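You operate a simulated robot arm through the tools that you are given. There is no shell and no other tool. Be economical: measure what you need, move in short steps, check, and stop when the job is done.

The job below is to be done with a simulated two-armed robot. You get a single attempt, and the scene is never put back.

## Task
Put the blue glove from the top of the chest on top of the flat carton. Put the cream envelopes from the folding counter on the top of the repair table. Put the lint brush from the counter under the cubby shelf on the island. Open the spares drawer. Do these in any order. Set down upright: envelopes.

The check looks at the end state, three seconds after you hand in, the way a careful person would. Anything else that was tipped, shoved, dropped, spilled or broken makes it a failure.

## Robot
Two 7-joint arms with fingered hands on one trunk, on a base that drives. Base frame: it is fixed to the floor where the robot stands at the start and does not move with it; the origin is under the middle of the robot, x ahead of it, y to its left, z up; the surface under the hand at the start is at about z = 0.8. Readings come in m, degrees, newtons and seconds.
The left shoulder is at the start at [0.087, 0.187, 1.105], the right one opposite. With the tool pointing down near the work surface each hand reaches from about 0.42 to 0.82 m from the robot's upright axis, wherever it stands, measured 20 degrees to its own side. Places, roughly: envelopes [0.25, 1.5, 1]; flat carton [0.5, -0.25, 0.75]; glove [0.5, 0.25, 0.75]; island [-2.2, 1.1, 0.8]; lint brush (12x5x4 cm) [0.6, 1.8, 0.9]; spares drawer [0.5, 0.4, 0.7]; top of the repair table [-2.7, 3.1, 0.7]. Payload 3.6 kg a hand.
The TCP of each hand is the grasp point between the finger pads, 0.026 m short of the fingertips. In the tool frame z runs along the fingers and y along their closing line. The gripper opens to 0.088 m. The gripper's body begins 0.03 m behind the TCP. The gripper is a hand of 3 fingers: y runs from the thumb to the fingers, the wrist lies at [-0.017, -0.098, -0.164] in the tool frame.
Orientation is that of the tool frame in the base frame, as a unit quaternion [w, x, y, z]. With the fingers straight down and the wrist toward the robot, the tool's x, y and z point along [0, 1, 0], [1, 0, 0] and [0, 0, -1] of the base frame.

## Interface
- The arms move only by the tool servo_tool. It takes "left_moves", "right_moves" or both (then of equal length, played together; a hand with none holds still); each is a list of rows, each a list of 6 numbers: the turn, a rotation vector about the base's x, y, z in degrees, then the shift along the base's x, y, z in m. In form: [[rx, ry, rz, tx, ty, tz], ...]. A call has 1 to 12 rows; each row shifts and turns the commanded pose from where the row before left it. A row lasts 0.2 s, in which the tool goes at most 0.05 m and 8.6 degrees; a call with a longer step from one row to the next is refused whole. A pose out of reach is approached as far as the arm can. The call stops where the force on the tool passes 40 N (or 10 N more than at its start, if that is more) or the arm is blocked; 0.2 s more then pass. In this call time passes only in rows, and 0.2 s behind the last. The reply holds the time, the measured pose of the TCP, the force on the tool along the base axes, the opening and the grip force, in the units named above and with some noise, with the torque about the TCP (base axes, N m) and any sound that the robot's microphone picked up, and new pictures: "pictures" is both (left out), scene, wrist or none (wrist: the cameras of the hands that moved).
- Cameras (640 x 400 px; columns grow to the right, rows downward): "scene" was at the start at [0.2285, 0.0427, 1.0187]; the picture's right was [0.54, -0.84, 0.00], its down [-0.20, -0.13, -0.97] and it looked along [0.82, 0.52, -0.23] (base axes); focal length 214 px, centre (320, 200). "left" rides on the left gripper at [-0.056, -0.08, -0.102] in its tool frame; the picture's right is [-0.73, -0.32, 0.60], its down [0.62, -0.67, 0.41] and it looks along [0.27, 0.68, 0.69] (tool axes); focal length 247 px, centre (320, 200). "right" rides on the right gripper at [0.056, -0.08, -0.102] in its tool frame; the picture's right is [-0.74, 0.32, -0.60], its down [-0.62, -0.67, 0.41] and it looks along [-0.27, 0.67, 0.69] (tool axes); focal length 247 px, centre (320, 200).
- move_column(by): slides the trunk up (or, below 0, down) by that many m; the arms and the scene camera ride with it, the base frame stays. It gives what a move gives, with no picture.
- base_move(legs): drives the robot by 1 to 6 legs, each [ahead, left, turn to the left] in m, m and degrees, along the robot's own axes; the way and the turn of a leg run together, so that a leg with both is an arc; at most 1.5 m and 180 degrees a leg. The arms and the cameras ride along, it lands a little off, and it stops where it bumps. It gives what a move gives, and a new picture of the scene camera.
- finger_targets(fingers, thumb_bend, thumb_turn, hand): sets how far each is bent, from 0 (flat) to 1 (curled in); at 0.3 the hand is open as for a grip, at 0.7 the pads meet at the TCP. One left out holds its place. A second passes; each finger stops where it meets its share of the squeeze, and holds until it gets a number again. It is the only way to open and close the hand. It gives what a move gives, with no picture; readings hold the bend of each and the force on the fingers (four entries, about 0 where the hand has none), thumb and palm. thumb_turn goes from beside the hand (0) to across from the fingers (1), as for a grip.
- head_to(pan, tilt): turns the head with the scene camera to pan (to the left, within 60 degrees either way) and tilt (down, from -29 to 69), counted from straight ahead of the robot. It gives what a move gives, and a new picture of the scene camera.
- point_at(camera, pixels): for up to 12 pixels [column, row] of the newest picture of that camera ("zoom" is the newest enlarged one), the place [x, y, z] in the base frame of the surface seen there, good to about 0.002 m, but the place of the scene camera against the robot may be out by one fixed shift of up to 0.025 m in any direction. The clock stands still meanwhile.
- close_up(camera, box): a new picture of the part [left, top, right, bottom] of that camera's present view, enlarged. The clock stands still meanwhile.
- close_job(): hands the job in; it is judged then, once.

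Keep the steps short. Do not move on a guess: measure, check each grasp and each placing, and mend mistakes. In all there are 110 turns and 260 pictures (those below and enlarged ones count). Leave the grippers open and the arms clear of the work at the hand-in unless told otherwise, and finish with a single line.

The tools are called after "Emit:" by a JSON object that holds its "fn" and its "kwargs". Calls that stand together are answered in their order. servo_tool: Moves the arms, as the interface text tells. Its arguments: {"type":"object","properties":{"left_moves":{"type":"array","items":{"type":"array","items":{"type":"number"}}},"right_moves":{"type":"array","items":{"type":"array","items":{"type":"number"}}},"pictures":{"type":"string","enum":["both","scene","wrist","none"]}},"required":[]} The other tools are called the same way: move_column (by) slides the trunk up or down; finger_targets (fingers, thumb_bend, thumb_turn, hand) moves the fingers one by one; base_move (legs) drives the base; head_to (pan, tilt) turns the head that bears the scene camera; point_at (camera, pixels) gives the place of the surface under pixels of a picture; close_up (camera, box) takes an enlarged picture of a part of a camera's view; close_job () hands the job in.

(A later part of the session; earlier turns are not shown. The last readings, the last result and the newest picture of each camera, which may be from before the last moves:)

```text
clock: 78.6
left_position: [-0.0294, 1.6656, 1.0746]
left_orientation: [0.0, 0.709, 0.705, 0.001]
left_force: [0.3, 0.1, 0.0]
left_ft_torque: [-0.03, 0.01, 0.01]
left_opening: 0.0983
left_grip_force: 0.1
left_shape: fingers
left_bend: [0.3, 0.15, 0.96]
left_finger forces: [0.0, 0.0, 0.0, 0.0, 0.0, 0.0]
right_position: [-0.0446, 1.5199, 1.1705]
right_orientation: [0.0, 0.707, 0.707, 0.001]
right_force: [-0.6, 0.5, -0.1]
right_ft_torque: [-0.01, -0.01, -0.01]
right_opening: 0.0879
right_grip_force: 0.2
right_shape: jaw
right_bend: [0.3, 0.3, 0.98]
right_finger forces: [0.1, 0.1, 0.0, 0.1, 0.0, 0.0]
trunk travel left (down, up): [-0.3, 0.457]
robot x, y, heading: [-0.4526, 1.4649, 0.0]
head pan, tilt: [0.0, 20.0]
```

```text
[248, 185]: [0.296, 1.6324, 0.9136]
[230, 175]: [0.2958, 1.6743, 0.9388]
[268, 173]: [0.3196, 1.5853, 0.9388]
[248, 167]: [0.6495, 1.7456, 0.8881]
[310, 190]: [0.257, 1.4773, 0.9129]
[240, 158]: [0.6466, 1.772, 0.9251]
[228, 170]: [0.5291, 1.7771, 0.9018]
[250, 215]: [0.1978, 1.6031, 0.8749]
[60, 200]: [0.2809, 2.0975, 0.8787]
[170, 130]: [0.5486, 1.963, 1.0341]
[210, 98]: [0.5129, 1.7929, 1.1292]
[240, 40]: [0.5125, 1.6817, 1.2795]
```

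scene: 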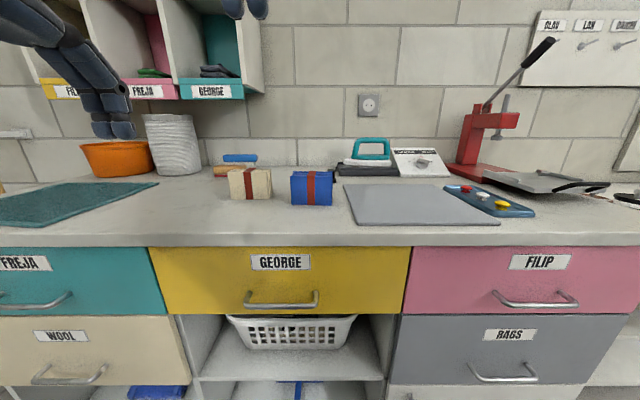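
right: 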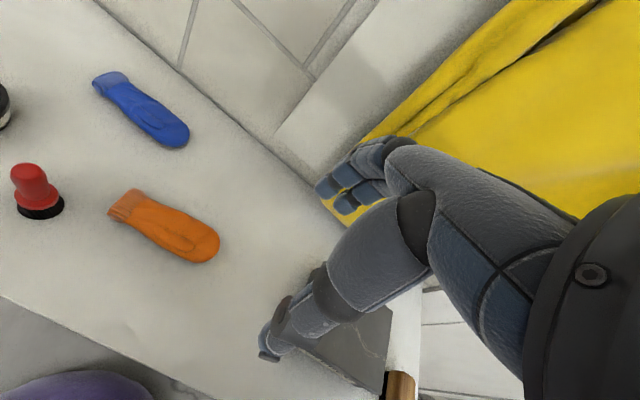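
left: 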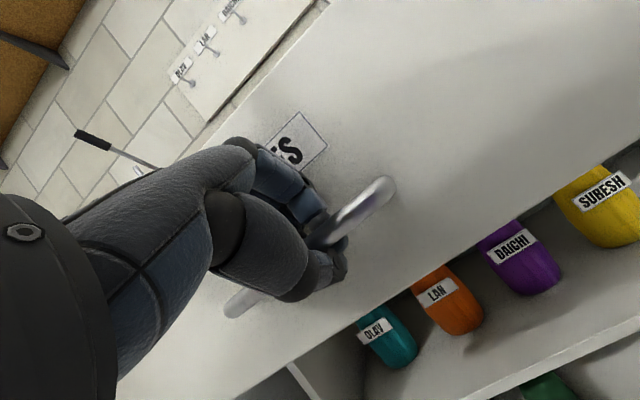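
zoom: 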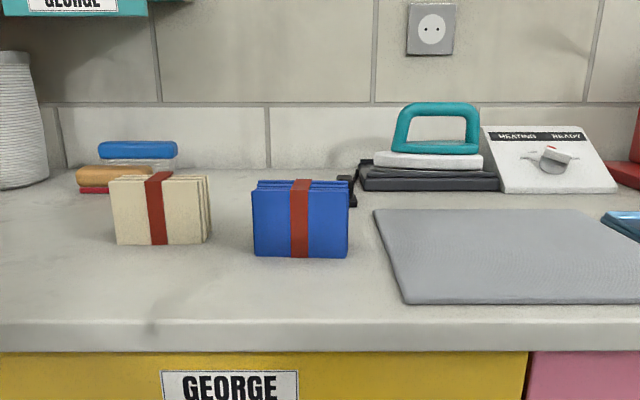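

Emit:
{"fn": "point_at", "kwargs": {"camera": "scene", "pixels": [[280, 238], [280, 245], [280, 280], [282, 305], [350, 330], [320, 305], [260, 305], [235, 170], [250, 170], [225, 158], [255, 157], [330, 170]]}}

Emit:
{"fn": "base_move", "kwargs": {"legs": [[0.2, 0.05, 0]]}}

Emit:
{"fn": "head_to", "kwargs": {"pan": 20, "tilt": 28}}

Emit:
{"fn": "close_up", "kwargs": {"camera": "scene", "box": [220, 100, 420, 225]}}

```text
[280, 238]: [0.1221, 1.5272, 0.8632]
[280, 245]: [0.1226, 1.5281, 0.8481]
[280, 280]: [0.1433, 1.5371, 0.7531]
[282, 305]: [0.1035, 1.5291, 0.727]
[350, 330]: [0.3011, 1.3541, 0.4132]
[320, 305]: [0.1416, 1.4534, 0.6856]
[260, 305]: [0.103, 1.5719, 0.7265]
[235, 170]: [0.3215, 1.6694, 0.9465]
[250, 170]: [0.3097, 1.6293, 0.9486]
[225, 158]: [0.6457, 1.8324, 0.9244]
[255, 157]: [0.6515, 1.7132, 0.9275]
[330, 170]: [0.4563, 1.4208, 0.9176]
```

```text
clock: 80.2
left_position: [0.1718, 1.7154, 1.0749]
left_orientation: [0.001, 0.71, 0.704, 0.0]
left_force: [0.9, -0.2, -0.4]
left_ft_torque: [0.03, -0.01, 0.01]
left_opening: 0.0984
left_grip_force: 0.0
left_shape: fingers
left_bend: [0.3, 0.15, 0.96]
left_finger forces: [0.1, 0.0, 0.1, 0.0, 0.0, 0.0]
right_position: [0.1559, 1.5706, 1.169]
right_orientation: [0.0, 0.707, 0.707, 0.001]
right_force: [0.5, 0.2, -0.3]
right_ft_torque: [0.02, 0.03, 0.0]
right_opening: 0.0877
right_grip_force: 0.1
right_shape: jaw
right_bend: [0.3, 0.3, 0.98]
right_finger forces: [0.0, 0.0, 0.0, 0.0, 0.1, 0.0]
trunk travel left (down, up): [-0.3, 0.457]
robot x, y, heading: [-0.2515, 1.5154, -0.3]
head pan, tilt: [0.0, 20.0]
```

scene: 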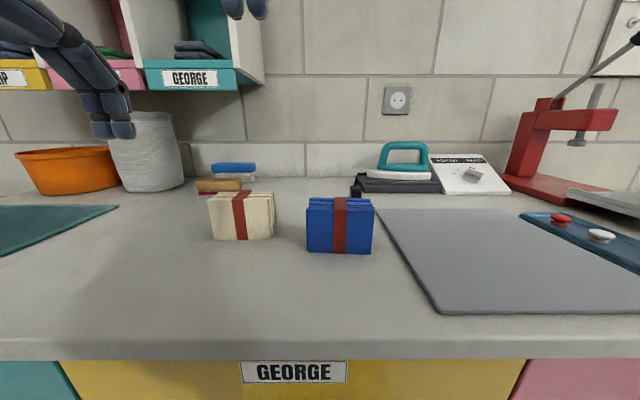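

```text
clock: 81.1
left_position: [0.1696, 1.7146, 1.0749]
left_orientation: [0.001, 0.71, 0.705, 0.0]
left_force: [-0.9, -0.6, 0.3]
left_ft_torque: [0.02, -0.03, 0.02]
left_opening: 0.0985
left_grip_force: 0.0
left_shape: fingers
left_bend: [0.3, 0.15, 0.96]
left_finger forces: [0.0, 0.1, 0.0, 0.0, 0.0, 0.0]
right_position: [0.1549, 1.569, 1.1694]
right_orientation: [0.001, 0.707, 0.707, 0.002]
right_force: [0.0, -0.6, 0.2]
right_ft_torque: [0.01, 0.0, -0.01]
right_opening: 0.0879
right_grip_force: 0.0
right_shape: jaw
right_bend: [0.3, 0.3, 0.98]
right_finger forces: [0.1, 0.1, 0.0, 0.1, 0.0, 0.0]
trunk travel left (down, up): [-0.3, 0.457]
robot x, y, heading: [-0.2506, 1.5131, 0.1]
head pan, tilt: [20.0, 28.0]
```

scene: 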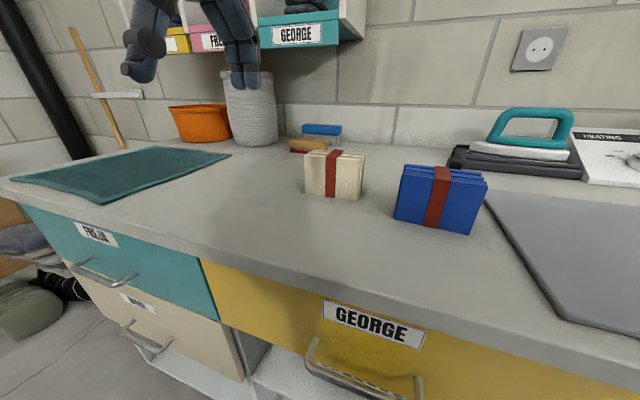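

```text
3.20 times, centred on (320, 162) of scene
```

zoom: 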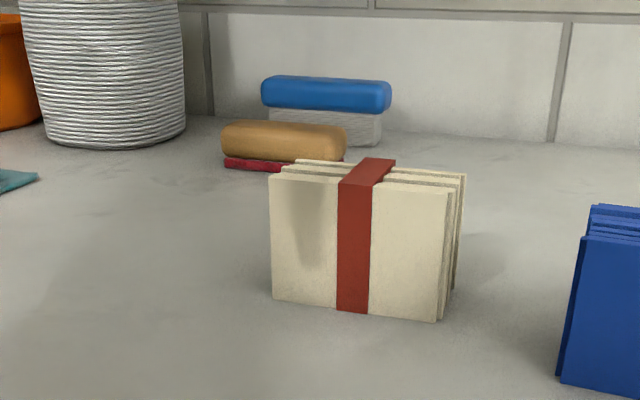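

The wooden piece with the red velvet pad is the lint brush; the blue one is a bristle scrub brush. I'll take the envelopes with the right hand first: sidestep left 0.33 m.

Emit:
{"fn": "base_move", "kwargs": {"legs": [[0, 0.33, 0]]}}

Emit:
{"fn": "servo_tool", "kwargs": {"right_moves": [[0, 0, 0, 0.04, -0.02, 0], [0, 0, 0, 0.03, -0.04, 0], [0, 0, 0, 0, -0.05, 0], [0, 0, 0, 0, -0.05, 0], [0, 0, 0, 0, -0.05, 0], [0, 0, 0, 0, -0.03, 0]], "pictures": "both"}}

```text
clock: 83.3
left_position: [0.1725, 2.0523, 1.0759]
left_orientation: [0.0, 0.71, 0.704, 0.0]
left_force: [0.5, -0.9, -0.2]
left_ft_torque: [-0.04, 0.0, 0.01]
left_opening: 0.0982
left_grip_force: 0.0
left_shape: fingers
left_bend: [0.3, 0.15, 0.96]
left_finger forces: [0.0, 0.0, 0.0, 0.0, 0.0, 0.0]
right_position: [0.1556, 1.9081, 1.1697]
right_orientation: [0.001, 0.708, 0.706, 0.003]
right_force: [-0.5, 0.1, 0.6]
right_ft_torque: [-0.01, 0.03, 0.02]
right_opening: 0.0879
right_grip_force: 0.0
right_shape: jaw
right_bend: [0.3, 0.3, 0.98]
right_finger forces: [0.0, 0.1, 0.1, 0.0, 0.0, 0.1]
trunk travel left (down, up): [-0.3, 0.457]
robot x, y, heading: [-0.2544, 1.8518, -0.3]
head pan, tilt: [20.0, 28.0]
```

scene: 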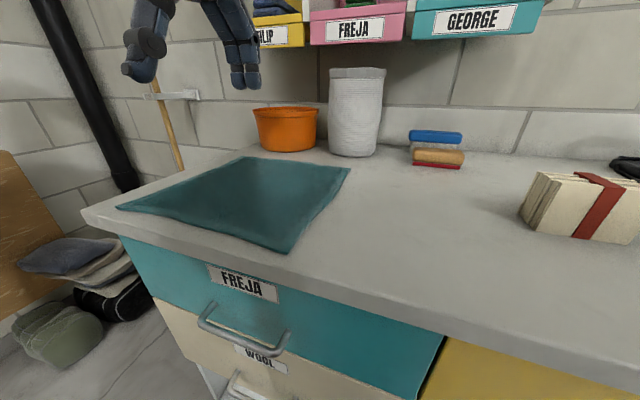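

```text
clock: 84.7
left_position: [0.1711, 2.0517, 1.0751]
left_orientation: [0.0, 0.71, 0.704, 0.002]
left_force: [-0.7, -0.4, 0.2]
left_ft_torque: [0.01, -0.01, 0.02]
left_opening: 0.0984
left_grip_force: 0.0
left_shape: fingers
left_bend: [0.3, 0.15, 0.96]
left_finger forces: [0.0, 0.1, 0.0, 0.0, 0.1, 0.0]
right_position: [0.2258, 1.6693, 1.1703]
right_orientation: [0.0, 0.708, 0.706, 0.002]
right_force: [0.1, -0.8, -0.9]
right_ft_torque: [0.01, 0.0, -0.01]
right_opening: 0.0876
right_grip_force: 0.1
right_shape: jaw
right_bend: [0.3, 0.3, 0.98]
right_finger forces: [0.0, 0.0, 0.0, 0.0, 0.0, 0.1]
trunk travel left (down, up): [-0.3, 0.457]
robot x, y, heading: [-0.2507, 1.8532, -0.3]
head pan, tilt: [20.0, 28.0]
```

scene: 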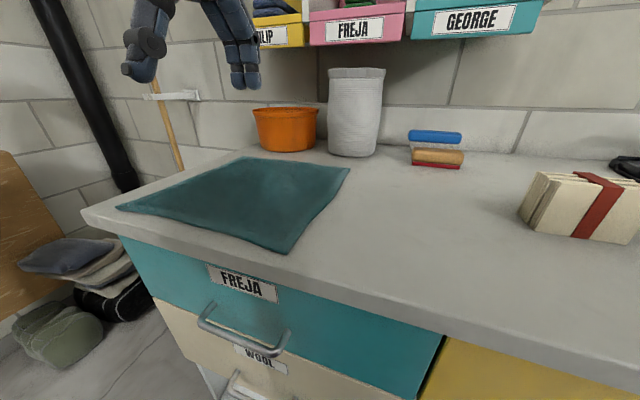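
right: 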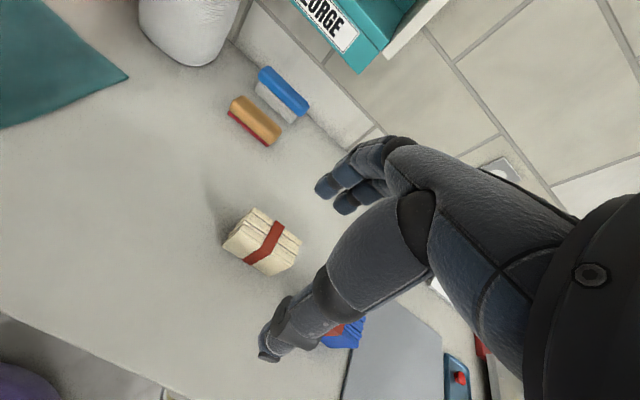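

Emit:
{"fn": "close_up", "kwargs": {"camera": "right", "box": [210, 60, 370, 300]}}

Emit:
{"fn": "point_at", "kwargs": {"camera": "right", "pixels": [[255, 210], [301, 241], [233, 238], [275, 266], [268, 240], [260, 100], [235, 102], [278, 130], [256, 115], [270, 142], [228, 120], [210, 230]]}}

```text
1.67 times, centred on (290, 180) of right
```

zoom: 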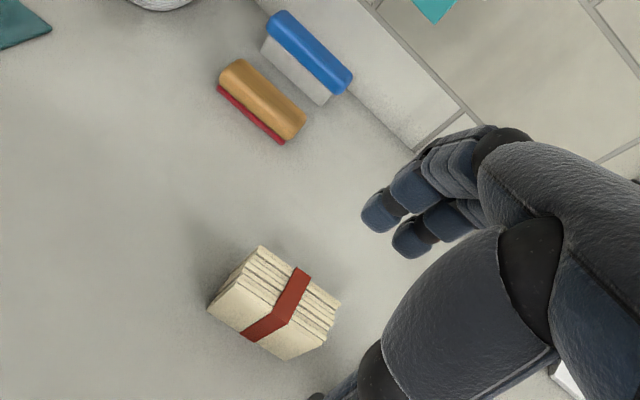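

```text
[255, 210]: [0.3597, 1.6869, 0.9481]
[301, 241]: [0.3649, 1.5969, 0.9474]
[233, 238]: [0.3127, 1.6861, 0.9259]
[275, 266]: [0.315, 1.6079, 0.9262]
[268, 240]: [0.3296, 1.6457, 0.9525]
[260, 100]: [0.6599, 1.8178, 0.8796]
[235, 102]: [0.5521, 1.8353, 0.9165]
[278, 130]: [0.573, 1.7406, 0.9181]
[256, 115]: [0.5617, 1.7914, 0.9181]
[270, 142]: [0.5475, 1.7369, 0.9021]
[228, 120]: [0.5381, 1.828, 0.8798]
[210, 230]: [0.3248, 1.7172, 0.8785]
```

Envelopes centre (0.340, 1.642), 5 cm thick in x, top 0.948, counter 0.8785. I move above with a 3° turn and look.

Emit:
{"fn": "servo_tool", "kwargs": {"right_moves": [[0, 0, 1, 0.04, -0.009, -0.02], [0, 0, 1, 0.04, -0.009, -0.02], [0, 0, 1, 0.034, -0.009, -0.02], [0, 0, 0, 0, 0, -0.045], [0, 0, 0, 0, 0, -0.045]], "pictures": "both"}}

```text
clock: 85.9
left_position: [0.1719, 2.0524, 1.0749]
left_orientation: [0.0, 0.711, 0.703, 0.002]
left_force: [-0.1, 0.7, 0.3]
left_ft_torque: [0.02, -0.01, -0.02]
left_opening: 0.0984
left_grip_force: 0.0
left_shape: fingers
left_bend: [0.3, 0.15, 0.96]
left_finger forces: [0.0, 0.0, 0.0, 0.1, 0.1, 0.1]
right_position: [0.34, 1.6404, 1.0196]
right_orientation: [0.0, 0.689, 0.725, 0.003]
right_force: [-0.1, 0.1, 0.8]
right_ft_torque: [0.0, -0.01, -0.02]
right_opening: 0.0875
right_grip_force: 0.0
right_shape: jaw
right_bend: [0.3, 0.3, 0.98]
right_finger forces: [0.0, 0.1, 0.1, 0.0, 0.1, 0.1]
trunk travel left (down, up): [-0.3, 0.457]
robot x, y, heading: [-0.2502, 1.8518, -0.4]
head pan, tilt: [20.0, 28.0]
```

scene: 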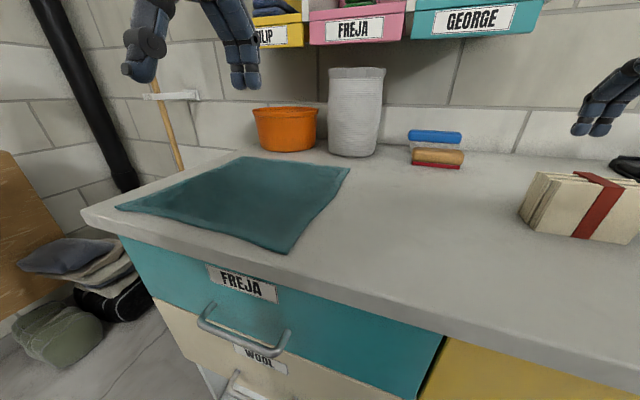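
right: 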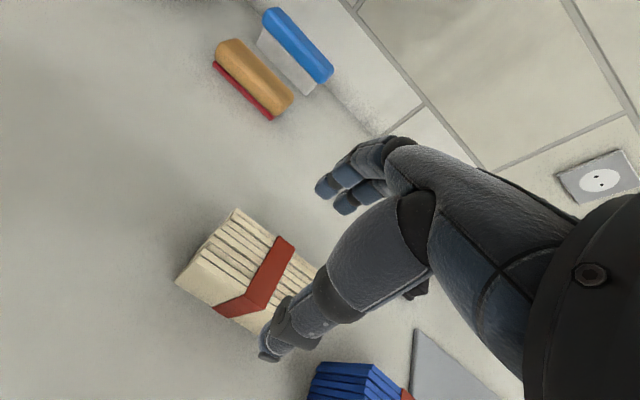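

Emit:
{"fn": "point_at", "kwargs": {"camera": "right", "pixels": [[238, 212], [318, 265], [200, 262], [235, 240], [265, 290], [290, 252], [230, 308]]}}

```text
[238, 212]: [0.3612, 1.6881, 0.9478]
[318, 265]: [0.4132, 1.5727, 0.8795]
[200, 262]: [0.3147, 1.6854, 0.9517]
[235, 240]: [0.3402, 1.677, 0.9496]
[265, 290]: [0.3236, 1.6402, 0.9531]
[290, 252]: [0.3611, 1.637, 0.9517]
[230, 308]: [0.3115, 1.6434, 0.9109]
```

Well centred. Descend 0.10 m between the fingers, watching force.

Emit:
{"fn": "servo_tool", "kwargs": {"right_moves": [[0, 0, 0, 0, 0.002, -0.035], [0, 0, 0, 0, 0, -0.035], [0, 0, 0, 0, 0, -0.032]], "pictures": "wrist"}}

Emit:
{"fn": "finger_targets", "kwargs": {"hand": "right", "fingers": 0.6, "thumb_bend": 0.6, "thumb_turn": 1}}

Emit:
{"fn": "servo_tool", "kwargs": {"right_moves": [[0, 0, 0, 0, 0, 0.03], [0, 0, 0, 0, 0, 0.04]], "pictures": "wrist"}}

```text
clock: 86.7
left_position: [0.1724, 2.0518, 1.0754]
left_orientation: [-0.001, 0.71, 0.704, 0.001]
left_force: [0.5, 0.3, -0.3]
left_ft_torque: [0.01, 0.01, 0.02]
left_opening: 0.0985
left_grip_force: 0.0
left_shape: fingers
left_bend: [0.3, 0.15, 0.96]
left_finger forces: [0.1, 0.0, 0.1, 0.0, 0.0, 0.0]
right_position: [0.3429, 1.6406, 0.9191]
right_orientation: [0.001, 0.69, 0.724, 0.001]
right_force: [-0.2, -0.1, 0.3]
right_ft_torque: [0.01, -0.02, -0.02]
right_opening: 0.0879
right_grip_force: 0.1
right_shape: jaw
right_bend: [0.3, 0.3, 0.98]
right_finger forces: [0.0, 0.0, 0.0, 0.0, 0.7, 0.1]
trunk travel left (down, up): [-0.3, 0.457]
robot x, y, heading: [-0.2525, 1.853, -0.4]
head pan, tilt: [20.0, 28.0]
```

right: 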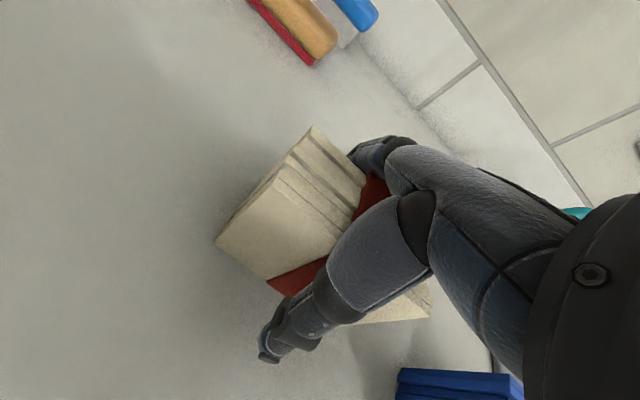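

```text
clock: 87.7
left_position: [0.1719, 2.0522, 1.0761]
left_orientation: [0.0, 0.711, 0.703, 0.001]
left_force: [0.1, -0.2, 0.6]
left_ft_torque: [-0.02, -0.01, 0.01]
left_opening: 0.0987
left_grip_force: 0.0
left_shape: fingers
left_bend: [0.3, 0.15, 0.96]
left_finger forces: [0.0, 0.0, 0.0, 0.0, 0.0, 0.1]
right_position: [0.3434, 1.6404, 0.9208]
right_orientation: [0.002, 0.69, 0.724, 0.002]
right_force: [3.7, -0.3, 5.1]
right_ft_torque: [0.03, -0.31, -0.04]
right_opening: 0.0502
right_grip_force: 35.0
right_shape: fingers
right_bend: [0.48, 0.58, 1.0]
right_finger forces: [19.8, 14.6, 0.0, 0.1, 35.1, 0.0]
trunk travel left (down, up): [-0.3, 0.457]
robot x, y, heading: [-0.2514, 1.8568, -0.1]
head pan, tilt: [20.0, 28.0]
```

```text
clock: 88.3
left_position: [0.1723, 2.053, 1.0746]
left_orientation: [0.0, 0.71, 0.704, 0.001]
left_force: [-0.5, -0.4, 0.1]
left_ft_torque: [-0.01, -0.04, 0.01]
left_opening: 0.0986
left_grip_force: 0.0
left_shape: fingers
left_bend: [0.3, 0.15, 0.96]
left_finger forces: [0.0, 0.1, 0.1, 0.0, 0.0, 0.0]
right_position: [0.3406, 1.6435, 0.9861]
right_orientation: [0.0, 0.69, 0.724, 0.002]
right_force: [-0.1, -0.5, -2.0]
right_ft_torque: [-0.01, -0.04, 0.03]
right_opening: 0.049
right_grip_force: 22.8
right_shape: fingers
right_bend: [0.51, 0.55, 1.0]
right_finger forces: [12.2, 9.8, 0.0, 0.0, 23.2, 0.0]
trunk travel left (down, up): [-0.3, 0.457]
robot x, y, heading: [-0.2535, 1.8499, -0.4]
head pan, tilt: [20.0, 28.0]
```

right: 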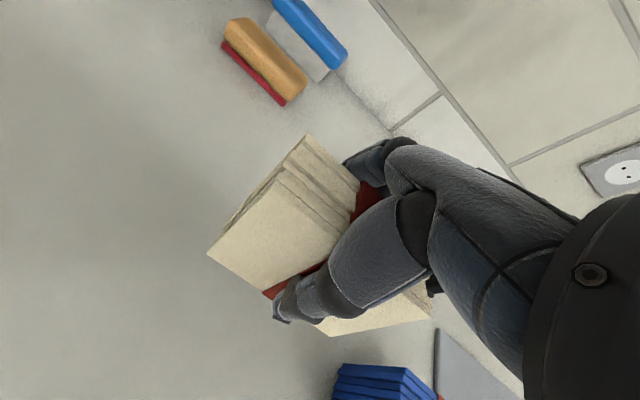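

Held upright (bottom ≈ TCP − 0.042). I raise and retract the right hand, then shift right to reach the brush with the left hand.

Emit:
{"fn": "servo_tool", "kwargs": {"right_moves": [[0, 0, 0, 0, 0, 0.05], [0, 0, 0, -0.03, 0, 0.04], [0, 0, 0, -0.04, 0, 0.03], [0, 0, 0, -0.045, -0.01, 0.01], [0, 0, 0, -0.045, -0.01, 0]], "pictures": "none"}}

Emit:
{"fn": "base_move", "kwargs": {"legs": [[0.04, -0.34, 0]]}}

Emit:
{"fn": "finger_targets", "kwargs": {"hand": "left", "fingers": 0.3, "thumb_bend": 0.3}}

Emit:
{"fn": "servo_tool", "kwargs": {"left_moves": [[0, 0, 0, 0.045, 0.01, 0], [0, 0, 0, 0.045, 0.01, 0], [0, 0, 0, 0.045, 0.01, 0], [0, 0, 0, 0.045, 0.01, 0]], "pictures": "both"}}

```text
clock: 89.5
left_position: [0.1722, 2.0509, 1.076]
left_orientation: [0.001, 0.711, 0.703, 0.002]
left_force: [-0.6, 0.0, 0.9]
left_ft_torque: [0.02, -0.01, 0.02]
left_opening: 0.0988
left_grip_force: 0.0
left_shape: fingers
left_bend: [0.3, 0.15, 0.96]
left_finger forces: [0.1, 0.1, 0.0, 0.1, 0.1, 0.1]
right_position: [0.1785, 1.6196, 1.1181]
right_orientation: [0.001, 0.689, 0.724, 0.002]
right_force: [-0.2, 0.1, -0.7]
right_ft_torque: [0.02, -0.02, 0.01]
right_opening: 0.0494
right_grip_force: 22.5
right_shape: fingers
right_bend: [0.51, 0.55, 1.0]
right_finger forces: [12.2, 9.7, 0.0, 0.0, 22.9, 0.0]
trunk travel left (down, up): [-0.3, 0.457]
robot x, y, heading: [-0.2508, 1.8538, -0.4]
head pan, tilt: [20.0, 28.0]
```

```text
clock: 91.7
left_position: [0.2092, 1.7098, 1.0764]
left_orientation: [-0.001, 0.712, 0.703, 0.001]
left_force: [0.5, 0.6, 0.1]
left_ft_torque: [0.04, 0.01, 0.01]
left_opening: 0.0983
left_grip_force: 0.0
left_shape: fingers
left_bend: [0.3, 0.15, 0.96]
left_finger forces: [0.0, 0.0, 0.0, 0.0, 0.0, 0.0]
right_position: [0.2173, 1.2782, 1.1191]
right_orientation: [0.0, 0.691, 0.723, 0.002]
right_force: [0.6, 0.5, -0.8]
right_ft_torque: [-0.04, -0.05, 0.01]
right_opening: 0.049
right_grip_force: 22.5
right_shape: fingers
right_bend: [0.51, 0.55, 1.0]
right_finger forces: [12.2, 9.6, 0.0, 0.1, 23.0, 0.1]
trunk travel left (down, up): [-0.3, 0.457]
robot x, y, heading: [-0.2173, 1.5113, -0.5]
head pan, tilt: [20.0, 28.0]
```

scene: 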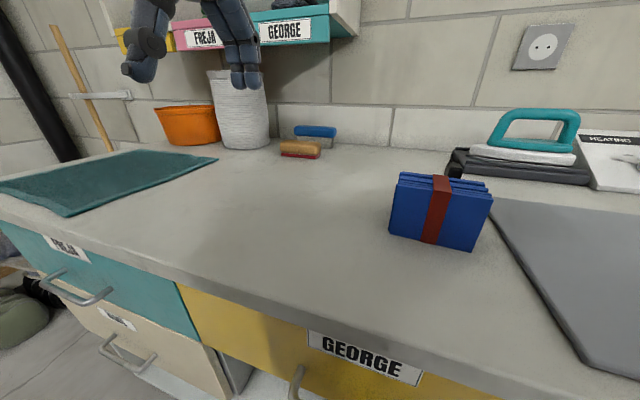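

```text
clock: 92.7
left_position: [0.2108, 1.7095, 1.0754]
left_orientation: [0.001, 0.711, 0.703, 0.001]
left_force: [0.7, 1.1, -1.4]
left_ft_torque: [0.02, -0.02, 0.01]
left_opening: 0.0888
left_grip_force: 0.1
left_shape: fingers
left_bend: [0.3, 0.3, 0.97]
left_finger forces: [0.0, 0.0, 0.1, 0.0, 0.0, 0.1]
right_position: [0.2166, 1.2804, 1.1183]
right_orientation: [0.001, 0.69, 0.724, 0.002]
right_force: [-0.2, 0.0, -0.7]
right_ft_torque: [0.02, 0.02, 0.02]
right_opening: 0.0488
right_grip_force: 22.7
right_shape: fingers
right_bend: [0.51, 0.55, 1.0]
right_finger forces: [12.2, 9.8, 0.0, 0.0, 23.1, 0.0]
trunk travel left (down, up): [-0.3, 0.457]
robot x, y, heading: [-0.2155, 1.5109, -0.5]
head pan, tilt: [20.0, 28.0]
```

```text
clock: 93.7
left_position: [0.3911, 1.7522, 1.0731]
left_orientation: [0.0, 0.712, 0.702, 0.001]
left_force: [0.2, 0.0, -0.2]
left_ft_torque: [-0.04, 0.04, 0.03]
left_opening: 0.0888
left_grip_force: 0.1
left_shape: fingers
left_bend: [0.3, 0.3, 0.97]
left_finger forces: [0.0, 0.0, 0.0, 0.0, 0.1, 0.0]
right_position: [0.218, 1.2789, 1.1186]
right_orientation: [0.0, 0.691, 0.723, 0.002]
right_force: [-0.7, -0.6, -1.5]
right_ft_torque: [-0.01, 0.01, 0.0]
right_opening: 0.0491
right_grip_force: 22.3
right_shape: fingers
right_bend: [0.51, 0.55, 1.0]
right_finger forces: [12.2, 9.6, 0.0, 0.0, 23.0, 0.1]
trunk travel left (down, up): [-0.3, 0.457]
robot x, y, heading: [-0.2169, 1.5105, -0.4]
head pan, tilt: [20.0, 28.0]
```

scene: 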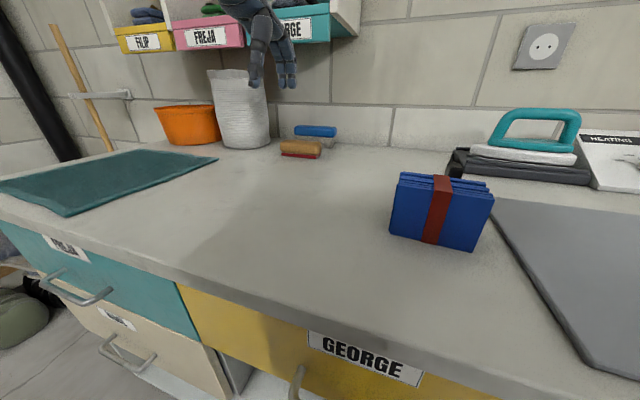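
left: 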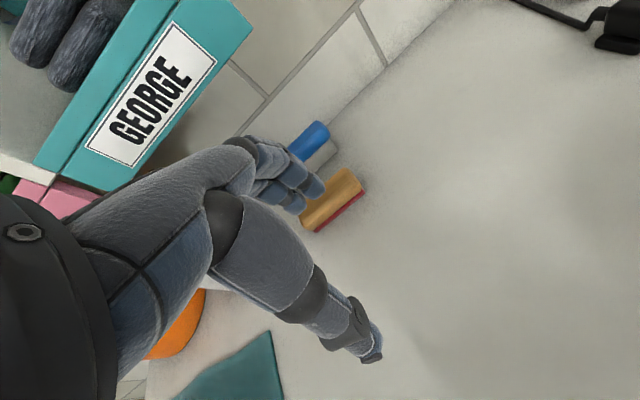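

The brush shows at (335,200) in the left view. Measure it, the blue brush, and the shelf bottom.

Emit:
{"fn": "close_up", "kwargs": {"camera": "left", "box": [270, 100, 400, 250]}}

Emit:
{"fn": "point_at", "kwargs": {"camera": "left", "pixels": [[345, 172], [358, 183], [328, 205], [308, 218], [340, 198], [318, 229], [362, 192], [330, 150], [322, 165], [150, 145], [100, 170], [240, 20]]}}

```text
2.67 times, centred on (335, 175) of left
```

zoom: 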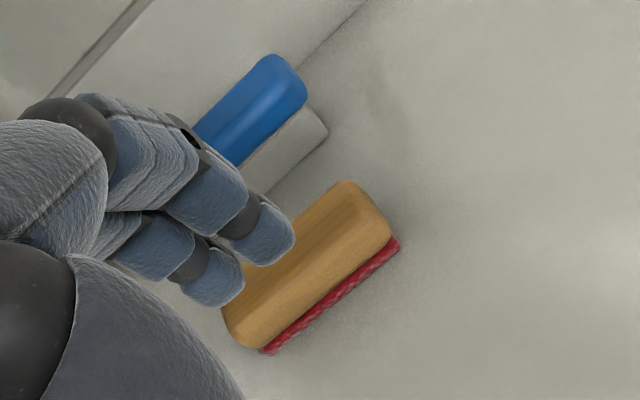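

```text
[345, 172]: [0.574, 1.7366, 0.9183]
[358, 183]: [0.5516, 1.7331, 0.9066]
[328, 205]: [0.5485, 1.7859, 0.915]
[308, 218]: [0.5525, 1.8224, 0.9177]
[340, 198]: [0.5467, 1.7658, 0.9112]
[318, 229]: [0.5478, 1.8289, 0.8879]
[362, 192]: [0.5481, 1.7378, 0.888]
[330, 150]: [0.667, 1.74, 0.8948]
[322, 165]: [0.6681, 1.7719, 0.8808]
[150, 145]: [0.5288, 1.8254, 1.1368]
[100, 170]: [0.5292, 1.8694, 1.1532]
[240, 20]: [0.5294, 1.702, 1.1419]
```

Brush: x 0.547–0.595, y 1.733–1.84, top 0.918; blue brush front at 0.667; shelf front x 0.529. I edge the base 3 cm forward, descend in front of the shelf and then reach in.

Emit:
{"fn": "base_move", "kwargs": {"legs": [[0.03, 0, 0]]}}

Emit:
{"fn": "servo_tool", "kwargs": {"left_moves": [[0, 0, 0, 0.01, 0.01, -0.045], [0, 0, 0, 0.01, 0.01, -0.045], [0, 0, 0, 0.03, 0.012, -0.02], [0, 0, 0, 0.04, 0, -0.005]], "pictures": "both"}}

```text
clock: 94.5
left_position: [0.4227, 1.752, 1.0717]
left_orientation: [0.0, 0.712, 0.702, -0.001]
left_force: [-0.9, 0.4, -0.3]
left_ft_torque: [-0.02, 0.0, -0.05]
left_opening: 0.0886
left_grip_force: 0.1
left_shape: fingers
left_bend: [0.3, 0.3, 0.97]
left_finger forces: [0.1, 0.0, 0.1, 0.1, 0.1, 0.0]
right_position: [0.2476, 1.2781, 1.1195]
right_orientation: [0.0, 0.692, 0.722, 0.0]
right_force: [1.0, -0.4, -1.4]
right_ft_torque: [0.02, 0.02, 0.01]
right_opening: 0.0489
right_grip_force: 22.2
right_shape: fingers
right_bend: [0.51, 0.55, 1.0]
right_finger forces: [12.1, 9.8, 0.0, 0.0, 22.8, 0.1]
trunk travel left (down, up): [-0.3, 0.457]
robot x, y, heading: [-0.1856, 1.51, -0.7]
head pan, tilt: [20.0, 28.0]
```

scene: 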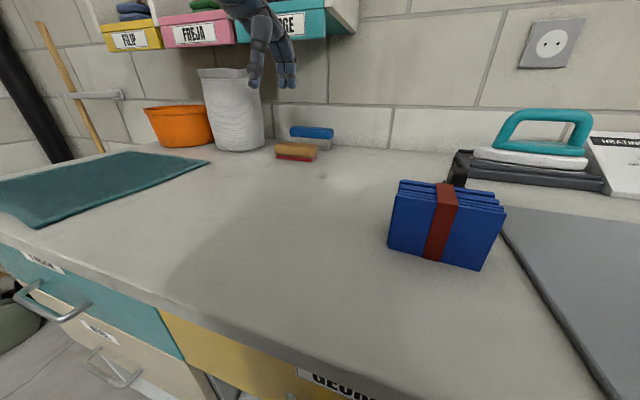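

```text
clock: 95.5
left_position: [0.5068, 1.7865, 0.9595]
left_orientation: [0.001, 0.712, 0.702, 0.001]
left_force: [0.0, 0.0, 0.5]
left_ft_torque: [0.02, -0.02, -0.02]
left_opening: 0.0886
left_grip_force: 0.0
left_shape: fingers
left_bend: [0.3, 0.3, 0.97]
left_finger forces: [0.0, 0.0, 0.1, 0.0, 0.1, 0.1]
left hand out of reach, approached as far as the arm can: row 4
right_position: [0.2478, 1.2782, 1.1174]
right_orientation: [0.0, 0.691, 0.723, 0.001]
right_force: [1.0, -0.1, -2.0]
right_ft_torque: [0.01, -0.01, 0.01]
right_opening: 0.049
right_grip_force: 21.7
right_shape: fingers
right_bend: [0.51, 0.55, 1.0]
right_finger forces: [12.2, 9.7, 0.1, 0.0, 22.9, 0.1]
trunk travel left (down, up): [-0.3, 0.457]
robot x, y, heading: [-0.1824, 1.5071, -0.8]
head pan, tilt: [20.0, 28.0]
```

scene: 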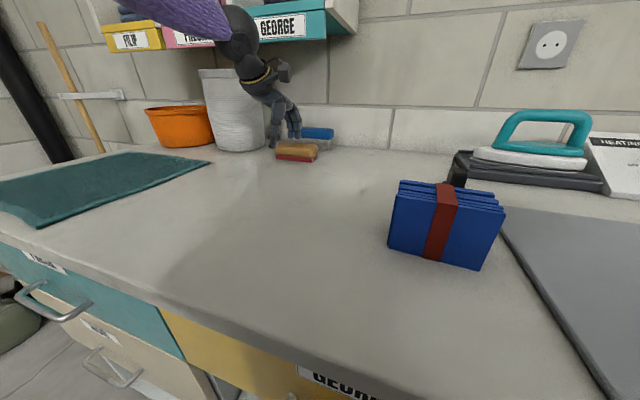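
left: 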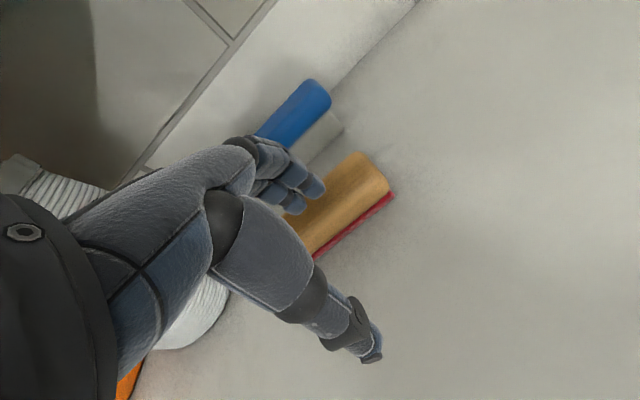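

The straight-down pose stops short at x 0.507. I try a small forward tilt (15°) and reach on at this height, above the brush.

Emit:
{"fn": "servo_tool", "kwargs": {"left_moves": [[0, -7.5, 0, 0.005, 0, 0.005], [0, -7.5, 0, 0.005, 0, 0.005], [0, 0, 0, 0.025, 0, 0], [0, 0, 0, 0.025, 0, 0]], "pictures": "none"}}

```text
clock: 96.5
left_position: [0.5441, 1.7926, 0.9774]
left_orientation: [0.093, 0.706, 0.696, 0.094]
left_force: [0.1, 0.5, 0.4]
left_ft_torque: [0.02, -0.01, 0.02]
left_opening: 0.0889
left_grip_force: 0.1
left_shape: fingers
left_bend: [0.3, 0.3, 0.97]
left_finger forces: [0.1, 0.1, 0.0, 0.0, 0.0, 0.0]
left hand out of reach, approached as far as the arm can: row 3, 4
right_position: [0.2463, 1.2785, 1.1192]
right_orientation: [0.001, 0.691, 0.723, 0.003]
right_force: [-0.4, -0.2, -1.8]
right_ft_torque: [0.01, 0.0, 0.0]
right_opening: 0.0489
right_grip_force: 22.5
right_shape: fingers
right_bend: [0.51, 0.55, 1.0]
right_finger forces: [12.2, 9.6, 0.0, 0.1, 22.9, 0.1]
trunk travel left (down, up): [-0.3, 0.457]
robot x, y, heading: [-0.187, 1.5116, -0.5]
head pan, tilt: [20.0, 28.0]
```

Lowering the trunk helped with the glove, so I raise the left hand a bit, lower the trunk 0.1 m, and try again (right hand stays about 0.1 m above the counter).

Emit:
{"fn": "servo_tool", "kwargs": {"left_moves": [[0, 0, 0, -0.02, 0, 0.035], [0, 0, 0, -0.01, 0, 0.035]], "pictures": "none"}}

Emit:
{"fn": "move_column", "kwargs": {"by": -0.09}}

Emit:
{"fn": "servo_tool", "kwargs": {"left_moves": [[0, 4, 0, 0.02, 0, 0], [0, 4, 0, 0.02, -0.003, 0], [0, 4, 0, 0.015, -0.003, 0]], "pictures": "both"}}

```text
clock: 97.2
left_position: [0.5142, 1.7928, 1.0492]
left_orientation: [0.091, 0.707, 0.695, 0.094]
left_force: [0.3, 0.2, -0.3]
left_ft_torque: [-0.04, -0.02, 0.01]
left_opening: 0.0886
left_grip_force: 0.0
left_shape: fingers
left_bend: [0.3, 0.3, 0.97]
left_finger forces: [0.0, 0.1, 0.0, 0.0, 0.0, 0.0]
right_position: [0.2466, 1.2793, 1.1187]
right_orientation: [0.002, 0.691, 0.723, 0.001]
right_force: [0.0, 0.4, -1.0]
right_ft_torque: [-0.01, 0.01, 0.02]
right_opening: 0.0492
right_grip_force: 22.3
right_shape: fingers
right_bend: [0.51, 0.55, 1.0]
right_finger forces: [12.1, 9.7, 0.0, 0.0, 22.8, 0.1]
trunk travel left (down, up): [-0.3, 0.457]
robot x, y, heading: [-0.1844, 1.5119, -0.8]
head pan, tilt: [20.0, 28.0]
```

```text
clock: 98.4
left_position: [0.5127, 1.7946, 0.9615]
left_orientation: [0.092, 0.705, 0.697, 0.094]
left_force: [0.2, -0.2, -0.5]
left_ft_torque: [-0.01, -0.04, -0.02]
left_opening: 0.0887
left_grip_force: 0.1
left_shape: fingers
left_bend: [0.3, 0.3, 0.97]
left_finger forces: [0.0, 0.0, 0.1, 0.0, 0.1, 0.0]
right_position: [0.2465, 1.2777, 1.0295]
right_orientation: [0.001, 0.691, 0.722, 0.003]
right_force: [-0.6, 0.4, -1.3]
right_ft_torque: [-0.02, 0.03, -0.03]
right_opening: 0.0491
right_grip_force: 22.3
right_shape: fingers
right_bend: [0.51, 0.55, 1.0]
right_finger forces: [12.0, 9.5, 0.0, 0.1, 22.8, 0.0]
trunk travel left (down, up): [-0.21, 0.547]
robot x, y, heading: [-0.1859, 1.5131, -0.7]
head pan, tilt: [20.0, 28.0]
```

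```text
clock: 99.2
left_position: [0.5699, 1.7885, 0.9585]
left_orientation: [0.017, 0.712, 0.702, 0.018]
left_force: [-0.2, -0.2, -0.7]
left_ft_torque: [-0.01, -0.03, 0.0]
left_opening: 0.0887
left_grip_force: 0.1
left_shape: fingers
left_bend: [0.3, 0.3, 0.97]
left_finger forces: [0.0, 0.0, 0.1, 0.1, 0.0, 0.0]
right_position: [0.2472, 1.2785, 1.0283]
right_orientation: [0.001, 0.691, 0.723, 0.001]
right_force: [0.1, -0.2, -1.4]
right_ft_torque: [0.01, -0.01, 0.01]
right_opening: 0.0491
right_grip_force: 21.9
right_shape: fingers
right_bend: [0.51, 0.55, 1.0]
right_finger forces: [12.1, 9.5, 0.0, 0.0, 22.8, 0.1]
trunk travel left (down, up): [-0.21, 0.547]
robot x, y, heading: [-0.186, 1.5091, -0.5]
head pan, tilt: [20.0, 28.0]
```

scene: 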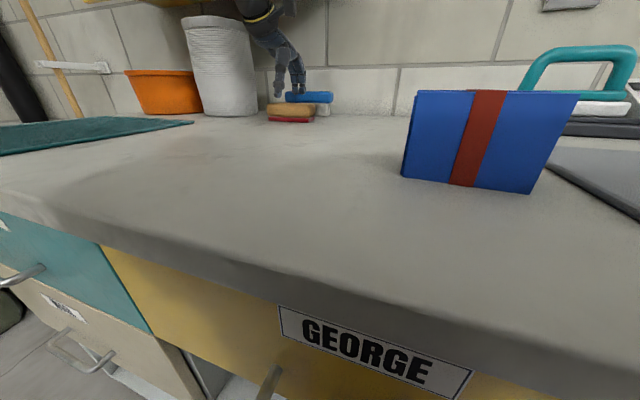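
left: 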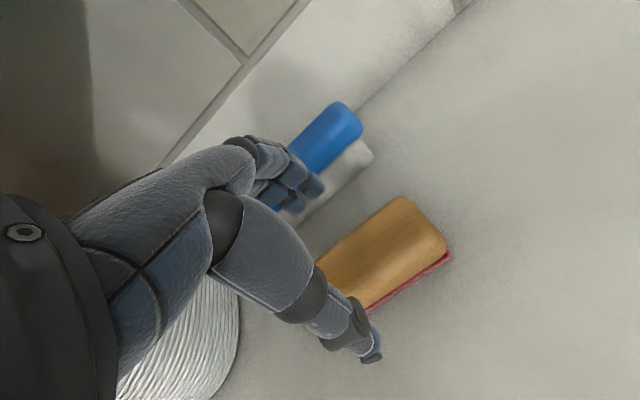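

Reached with near-vertical tool. Re-measure the brush before lowering.

Emit:
{"fn": "point_at", "kwargs": {"camera": "left", "pixels": [[400, 198], [446, 240], [330, 255], [380, 250], [395, 290], [360, 210], [330, 225], [375, 155], [447, 256], [340, 105]]}}

```text
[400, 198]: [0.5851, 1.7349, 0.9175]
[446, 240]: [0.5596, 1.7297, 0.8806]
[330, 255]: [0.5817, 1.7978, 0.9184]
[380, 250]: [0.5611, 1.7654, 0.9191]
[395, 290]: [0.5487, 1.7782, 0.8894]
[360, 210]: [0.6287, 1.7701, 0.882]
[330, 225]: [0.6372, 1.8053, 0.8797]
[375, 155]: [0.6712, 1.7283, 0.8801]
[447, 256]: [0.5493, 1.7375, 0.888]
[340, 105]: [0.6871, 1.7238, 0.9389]
```

TCP is centred on the brush. I lower 4.8 cm and close.

Emit:
{"fn": "servo_tool", "kwargs": {"left_moves": [[0, 0, 0, 0.002, 0, -0.025], [0, 0, 0, 0, 0, -0.023]], "pictures": "wrist"}}

```text
clock: 99.8
left_position: [0.5692, 1.7879, 0.9109]
left_orientation: [0.02, 0.712, 0.701, 0.02]
left_force: [0.1, -0.6, 0.2]
left_ft_torque: [-0.02, -0.01, 0.05]
left_opening: 0.0887
left_grip_force: 0.0
left_shape: fingers
left_bend: [0.3, 0.3, 0.97]
left_finger forces: [0.1, 0.0, 0.0, 0.0, 0.1, 0.1]
left hand out of reach, approached as far as the arm can: row 2
right_position: [0.2466, 1.2784, 1.0293]
right_orientation: [0.001, 0.691, 0.723, 0.001]
right_force: [0.1, 0.3, -1.2]
right_ft_torque: [0.04, 0.0, 0.04]
right_opening: 0.0492
right_grip_force: 22.0
right_shape: fingers
right_bend: [0.51, 0.55, 1.0]
right_finger forces: [12.1, 9.7, 0.0, 0.1, 22.9, 0.0]
trunk travel left (down, up): [-0.21, 0.547]
robot x, y, heading: [-0.1839, 1.5077, -0.7]
head pan, tilt: [20.0, 28.0]
```

left: 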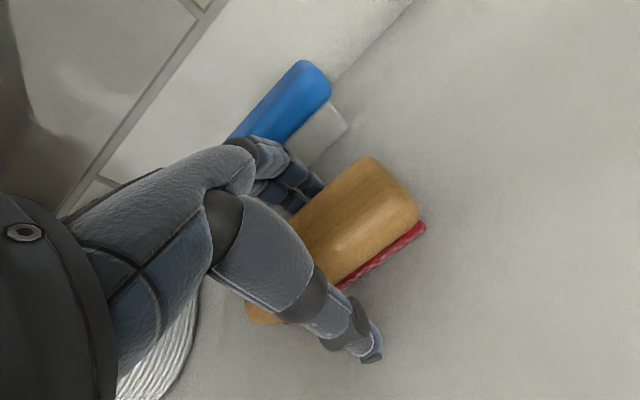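

The brush sits between fingers and thumb, clear of the blue one. Close and lift slightly.

Emit:
{"fn": "finger_targets", "kwargs": {"hand": "left", "fingers": 0.62, "thumb_bend": 0.62, "thumb_turn": 1}}

Emit:
{"fn": "servo_tool", "kwargs": {"left_moves": [[0, 0, 0, 0, 0, 0.02], [0, 0, 0, -0.005, 0, 0.03]], "pictures": "both"}}

```text
clock: 100.8
left_position: [0.5679, 1.7893, 0.9101]
left_orientation: [0.019, 0.712, 0.702, 0.02]
left_force: [1.4, -0.1, 1.5]
left_ft_torque: [-0.02, -0.05, 0.07]
left_opening: 0.0429
left_grip_force: 12.1
left_shape: fingers
left_bend: [0.54, 0.52, 1.0]
left_finger forces: [6.2, 5.9, 0.0, 0.1, 11.3, 0.1]
right_position: [0.2459, 1.279, 1.0295]
right_orientation: [0.0, 0.691, 0.723, 0.002]
right_force: [0.8, 0.8, -1.2]
right_ft_torque: [-0.02, 0.01, 0.01]
right_opening: 0.049
right_grip_force: 22.7
right_shape: fingers
right_bend: [0.51, 0.55, 1.0]
right_finger forces: [12.1, 9.6, 0.0, 0.1, 22.8, 0.0]
trunk travel left (down, up): [-0.21, 0.547]
robot x, y, heading: [-0.1811, 1.5106, -0.7]
head pan, tilt: [20.0, 28.0]
```

```text
clock: 101.4
left_position: [0.5625, 1.7892, 0.9625]
left_orientation: [0.019, 0.712, 0.702, 0.019]
left_force: [-0.1, 0.2, -0.7]
left_ft_torque: [0.03, -0.04, 0.0]
left_opening: 0.043
left_grip_force: 11.1
left_shape: fingers
left_bend: [0.54, 0.52, 1.0]
left_finger forces: [6.1, 5.7, 0.0, 0.1, 11.5, 0.0]
right_position: [0.2458, 1.2782, 1.0295]
right_orientation: [0.0, 0.692, 0.722, 0.002]
right_force: [-0.2, -0.6, -1.6]
right_ft_torque: [0.01, -0.01, 0.01]
right_opening: 0.0487
right_grip_force: 22.5
right_shape: fingers
right_bend: [0.51, 0.55, 1.0]
right_finger forces: [12.1, 9.7, 0.0, 0.0, 22.7, 0.0]
trunk travel left (down, up): [-0.21, 0.547]
robot x, y, heading: [-0.1869, 1.516, -0.4]
head pan, tilt: [20.0, 28.0]
```

scene: 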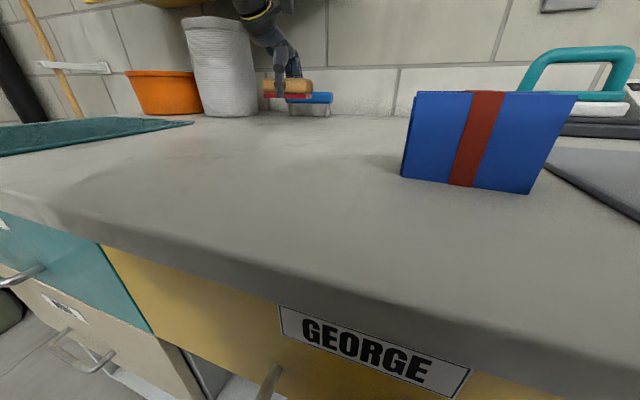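
left: 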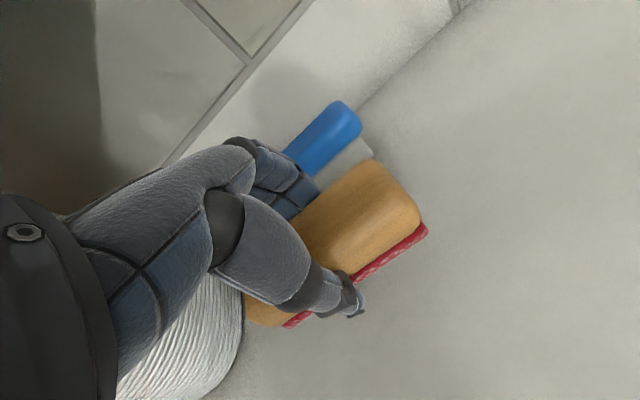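

Held; brush bottom ≈ TCP − 0.032. I pull it out from under the shelf, then raise the trunk and back away.

Emit:
{"fn": "servo_tool", "kwargs": {"left_moves": [[0, 2, 0, -0.045, 0, 0], [0, 1, 0, -0.045, 0, 0.01], [0, 0, 0, -0.045, 0, 0.02], [0, 0, 0, -0.04, -0.01, 0.025], [0, 0, 0, -0.04, -0.01, 0.02], [0, 0, 0, -0.04, 0, 0]], "pictures": "none"}}

Emit:
{"fn": "move_column", "kwargs": {"by": 0.09}}

Emit:
{"fn": "base_move", "kwargs": {"legs": [[-0.3, 0, 0]]}}

```text
clock: 102.8
left_position: [0.3078, 1.7709, 1.0366]
left_orientation: [0.001, 0.712, 0.702, 0.0]
left_force: [0.5, 0.0, -0.9]
left_ft_torque: [0.01, 0.03, 0.0]
left_opening: 0.0428
left_grip_force: 11.2
left_shape: fingers
left_bend: [0.54, 0.52, 1.0]
left_finger forces: [6.0, 5.8, 0.0, 0.0, 11.5, 0.0]
right_position: [0.2459, 1.2779, 1.0303]
right_orientation: [0.0, 0.692, 0.722, 0.002]
right_force: [-0.4, 0.5, -1.7]
right_ft_torque: [-0.02, -0.02, 0.02]
right_opening: 0.049
right_grip_force: 22.6
right_shape: fingers
right_bend: [0.51, 0.55, 1.0]
right_finger forces: [12.1, 9.7, 0.0, 0.1, 22.7, 0.0]
trunk travel left (down, up): [-0.21, 0.547]
robot x, y, heading: [-0.1886, 1.5121, -0.8]
head pan, tilt: [20.0, 28.0]
```

```text
clock: 104.0
left_position: [0.3077, 1.7691, 1.1258]
left_orientation: [0.0, 0.712, 0.702, 0.0]
left_force: [-0.7, 0.3, -0.1]
left_ft_torque: [0.0, 0.01, -0.02]
left_opening: 0.0431
left_grip_force: 11.8
left_shape: fingers
left_bend: [0.54, 0.52, 1.0]
left_finger forces: [5.9, 5.8, 0.0, 0.0, 11.5, 0.1]
right_position: [0.2469, 1.2778, 1.118]
right_orientation: [0.0, 0.691, 0.723, 0.001]
right_force: [-0.1, 0.5, -2.2]
right_ft_torque: [-0.01, 0.01, -0.02]
right_opening: 0.0491
right_grip_force: 22.1
right_shape: fingers
right_bend: [0.51, 0.55, 1.0]
right_finger forces: [12.1, 9.6, 0.1, 0.1, 22.7, 0.0]
trunk travel left (down, up): [-0.3, 0.457]
robot x, y, heading: [-0.1828, 1.5122, -0.5]
head pan, tilt: [20.0, 28.0]
```

```text
clock: 106.1
left_position: [-0.0012, 1.7749, 1.1276]
left_orientation: [0.001, 0.711, 0.703, 0.0]
left_force: [0.2, 0.2, -0.9]
left_ft_torque: [0.04, -0.04, 0.0]
left_opening: 0.0424
left_grip_force: 11.4
left_shape: fingers
left_bend: [0.54, 0.52, 1.0]
left_finger forces: [5.9, 5.9, 0.0, 0.0, 11.5, 0.1]
right_position: [-0.0578, 1.2824, 1.1193]
right_orientation: [0.001, 0.689, 0.724, 0.002]
right_force: [-0.2, -0.6, -1.6]
right_ft_torque: [-0.01, 0.02, -0.02]
right_opening: 0.0489
right_grip_force: 22.4
right_shape: fingers
right_bend: [0.51, 0.55, 1.0]
right_finger forces: [12.0, 9.5, 0.1, 0.0, 22.7, 0.0]
trunk travel left (down, up): [-0.3, 0.457]
robot x, y, heading: [-0.4877, 1.5112, -0.5]
head pan, tilt: [20.0, 28.0]
```

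scene: 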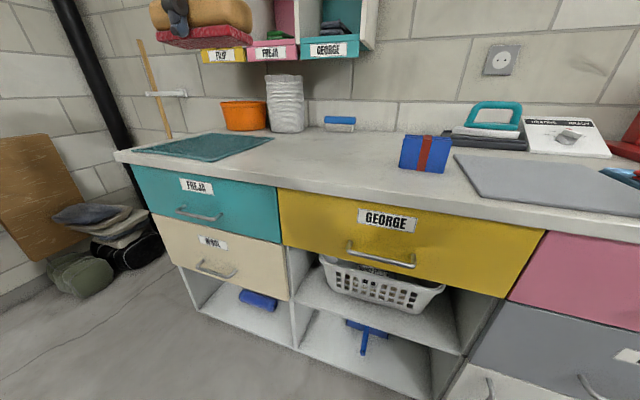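

Now turn around toward the island and look.

Emit:
{"fn": "base_move", "kwargs": {"legs": [[0, 0, 180]]}}

Emit:
{"fn": "head_to", "kwargs": {"pan": 15, "tilt": 25}}

```text
clock: 113.9
left_position: [-0.9799, 1.2538, 1.1279]
left_orientation: [-0.001, -0.704, 0.71, 0.001]
left_force: [-0.3, -0.9, -1.8]
left_ft_torque: [0.02, 0.0, 0.01]
left_opening: 0.0421
left_grip_force: 10.6
left_shape: fingers
left_bend: [0.55, 0.52, 1.0]
left_finger forces: [5.4, 5.3, 0.0, 0.0, 10.5, 0.0]
right_position: [-0.9214, 1.7445, 1.118]
right_orientation: [0.002, 0.725, -0.689, -0.001]
right_force: [0.2, 0.3, -1.5]
right_ft_torque: [-0.03, 0.0, 0.02]
right_opening: 0.0482
right_grip_force: 19.4
right_shape: fingers
right_bend: [0.52, 0.54, 1.0]
right_finger forces: [10.7, 8.5, 0.1, 0.0, 19.6, 0.0]
trunk travel left (down, up): [-0.3, 0.457]
robot x, y, heading: [-0.4881, 1.5098, 179.9]
head pan, tilt: [20.0, 28.0]
```

scene: 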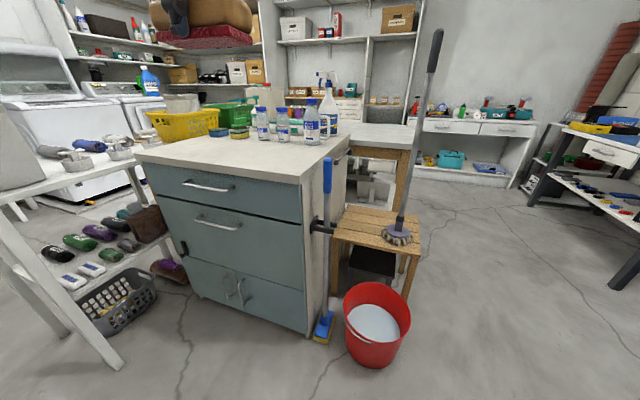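

```text
clock: 114.5
left_position: [-0.9796, 1.2537, 1.1265]
left_orientation: [-0.001, -0.704, 0.71, 0.0]
left_force: [0.1, -0.2, -0.4]
left_ft_torque: [0.02, 0.02, -0.01]
left_opening: 0.0421
left_grip_force: 10.4
left_shape: fingers
left_bend: [0.55, 0.52, 1.0]
left_finger forces: [5.4, 5.3, 0.0, 0.0, 10.5, 0.0]
right_position: [-0.9223, 1.7454, 1.1189]
right_orientation: [0.001, 0.725, -0.689, 0.001]
right_force: [0.8, 0.6, -0.9]
right_ft_torque: [0.01, 0.02, 0.01]
right_opening: 0.0485
right_grip_force: 19.2
right_shape: fingers
right_bend: [0.52, 0.54, 1.0]
right_finger forces: [10.5, 8.6, 0.1, 0.0, 19.6, 0.0]
trunk travel left (down, up): [-0.3, 0.457]
robot x, y, heading: [-0.494, 1.51, 179.5]
head pan, tilt: [15.0, 25.0]
```

scene: 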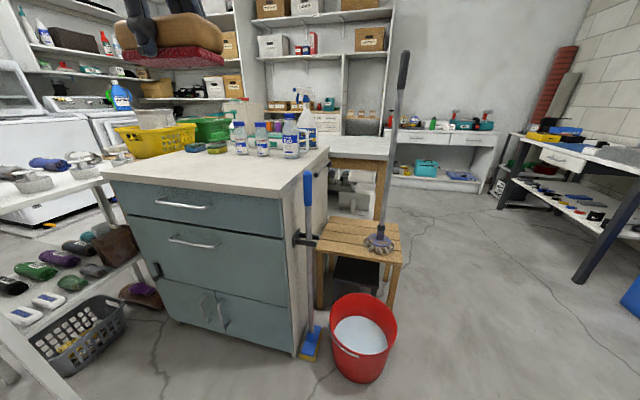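

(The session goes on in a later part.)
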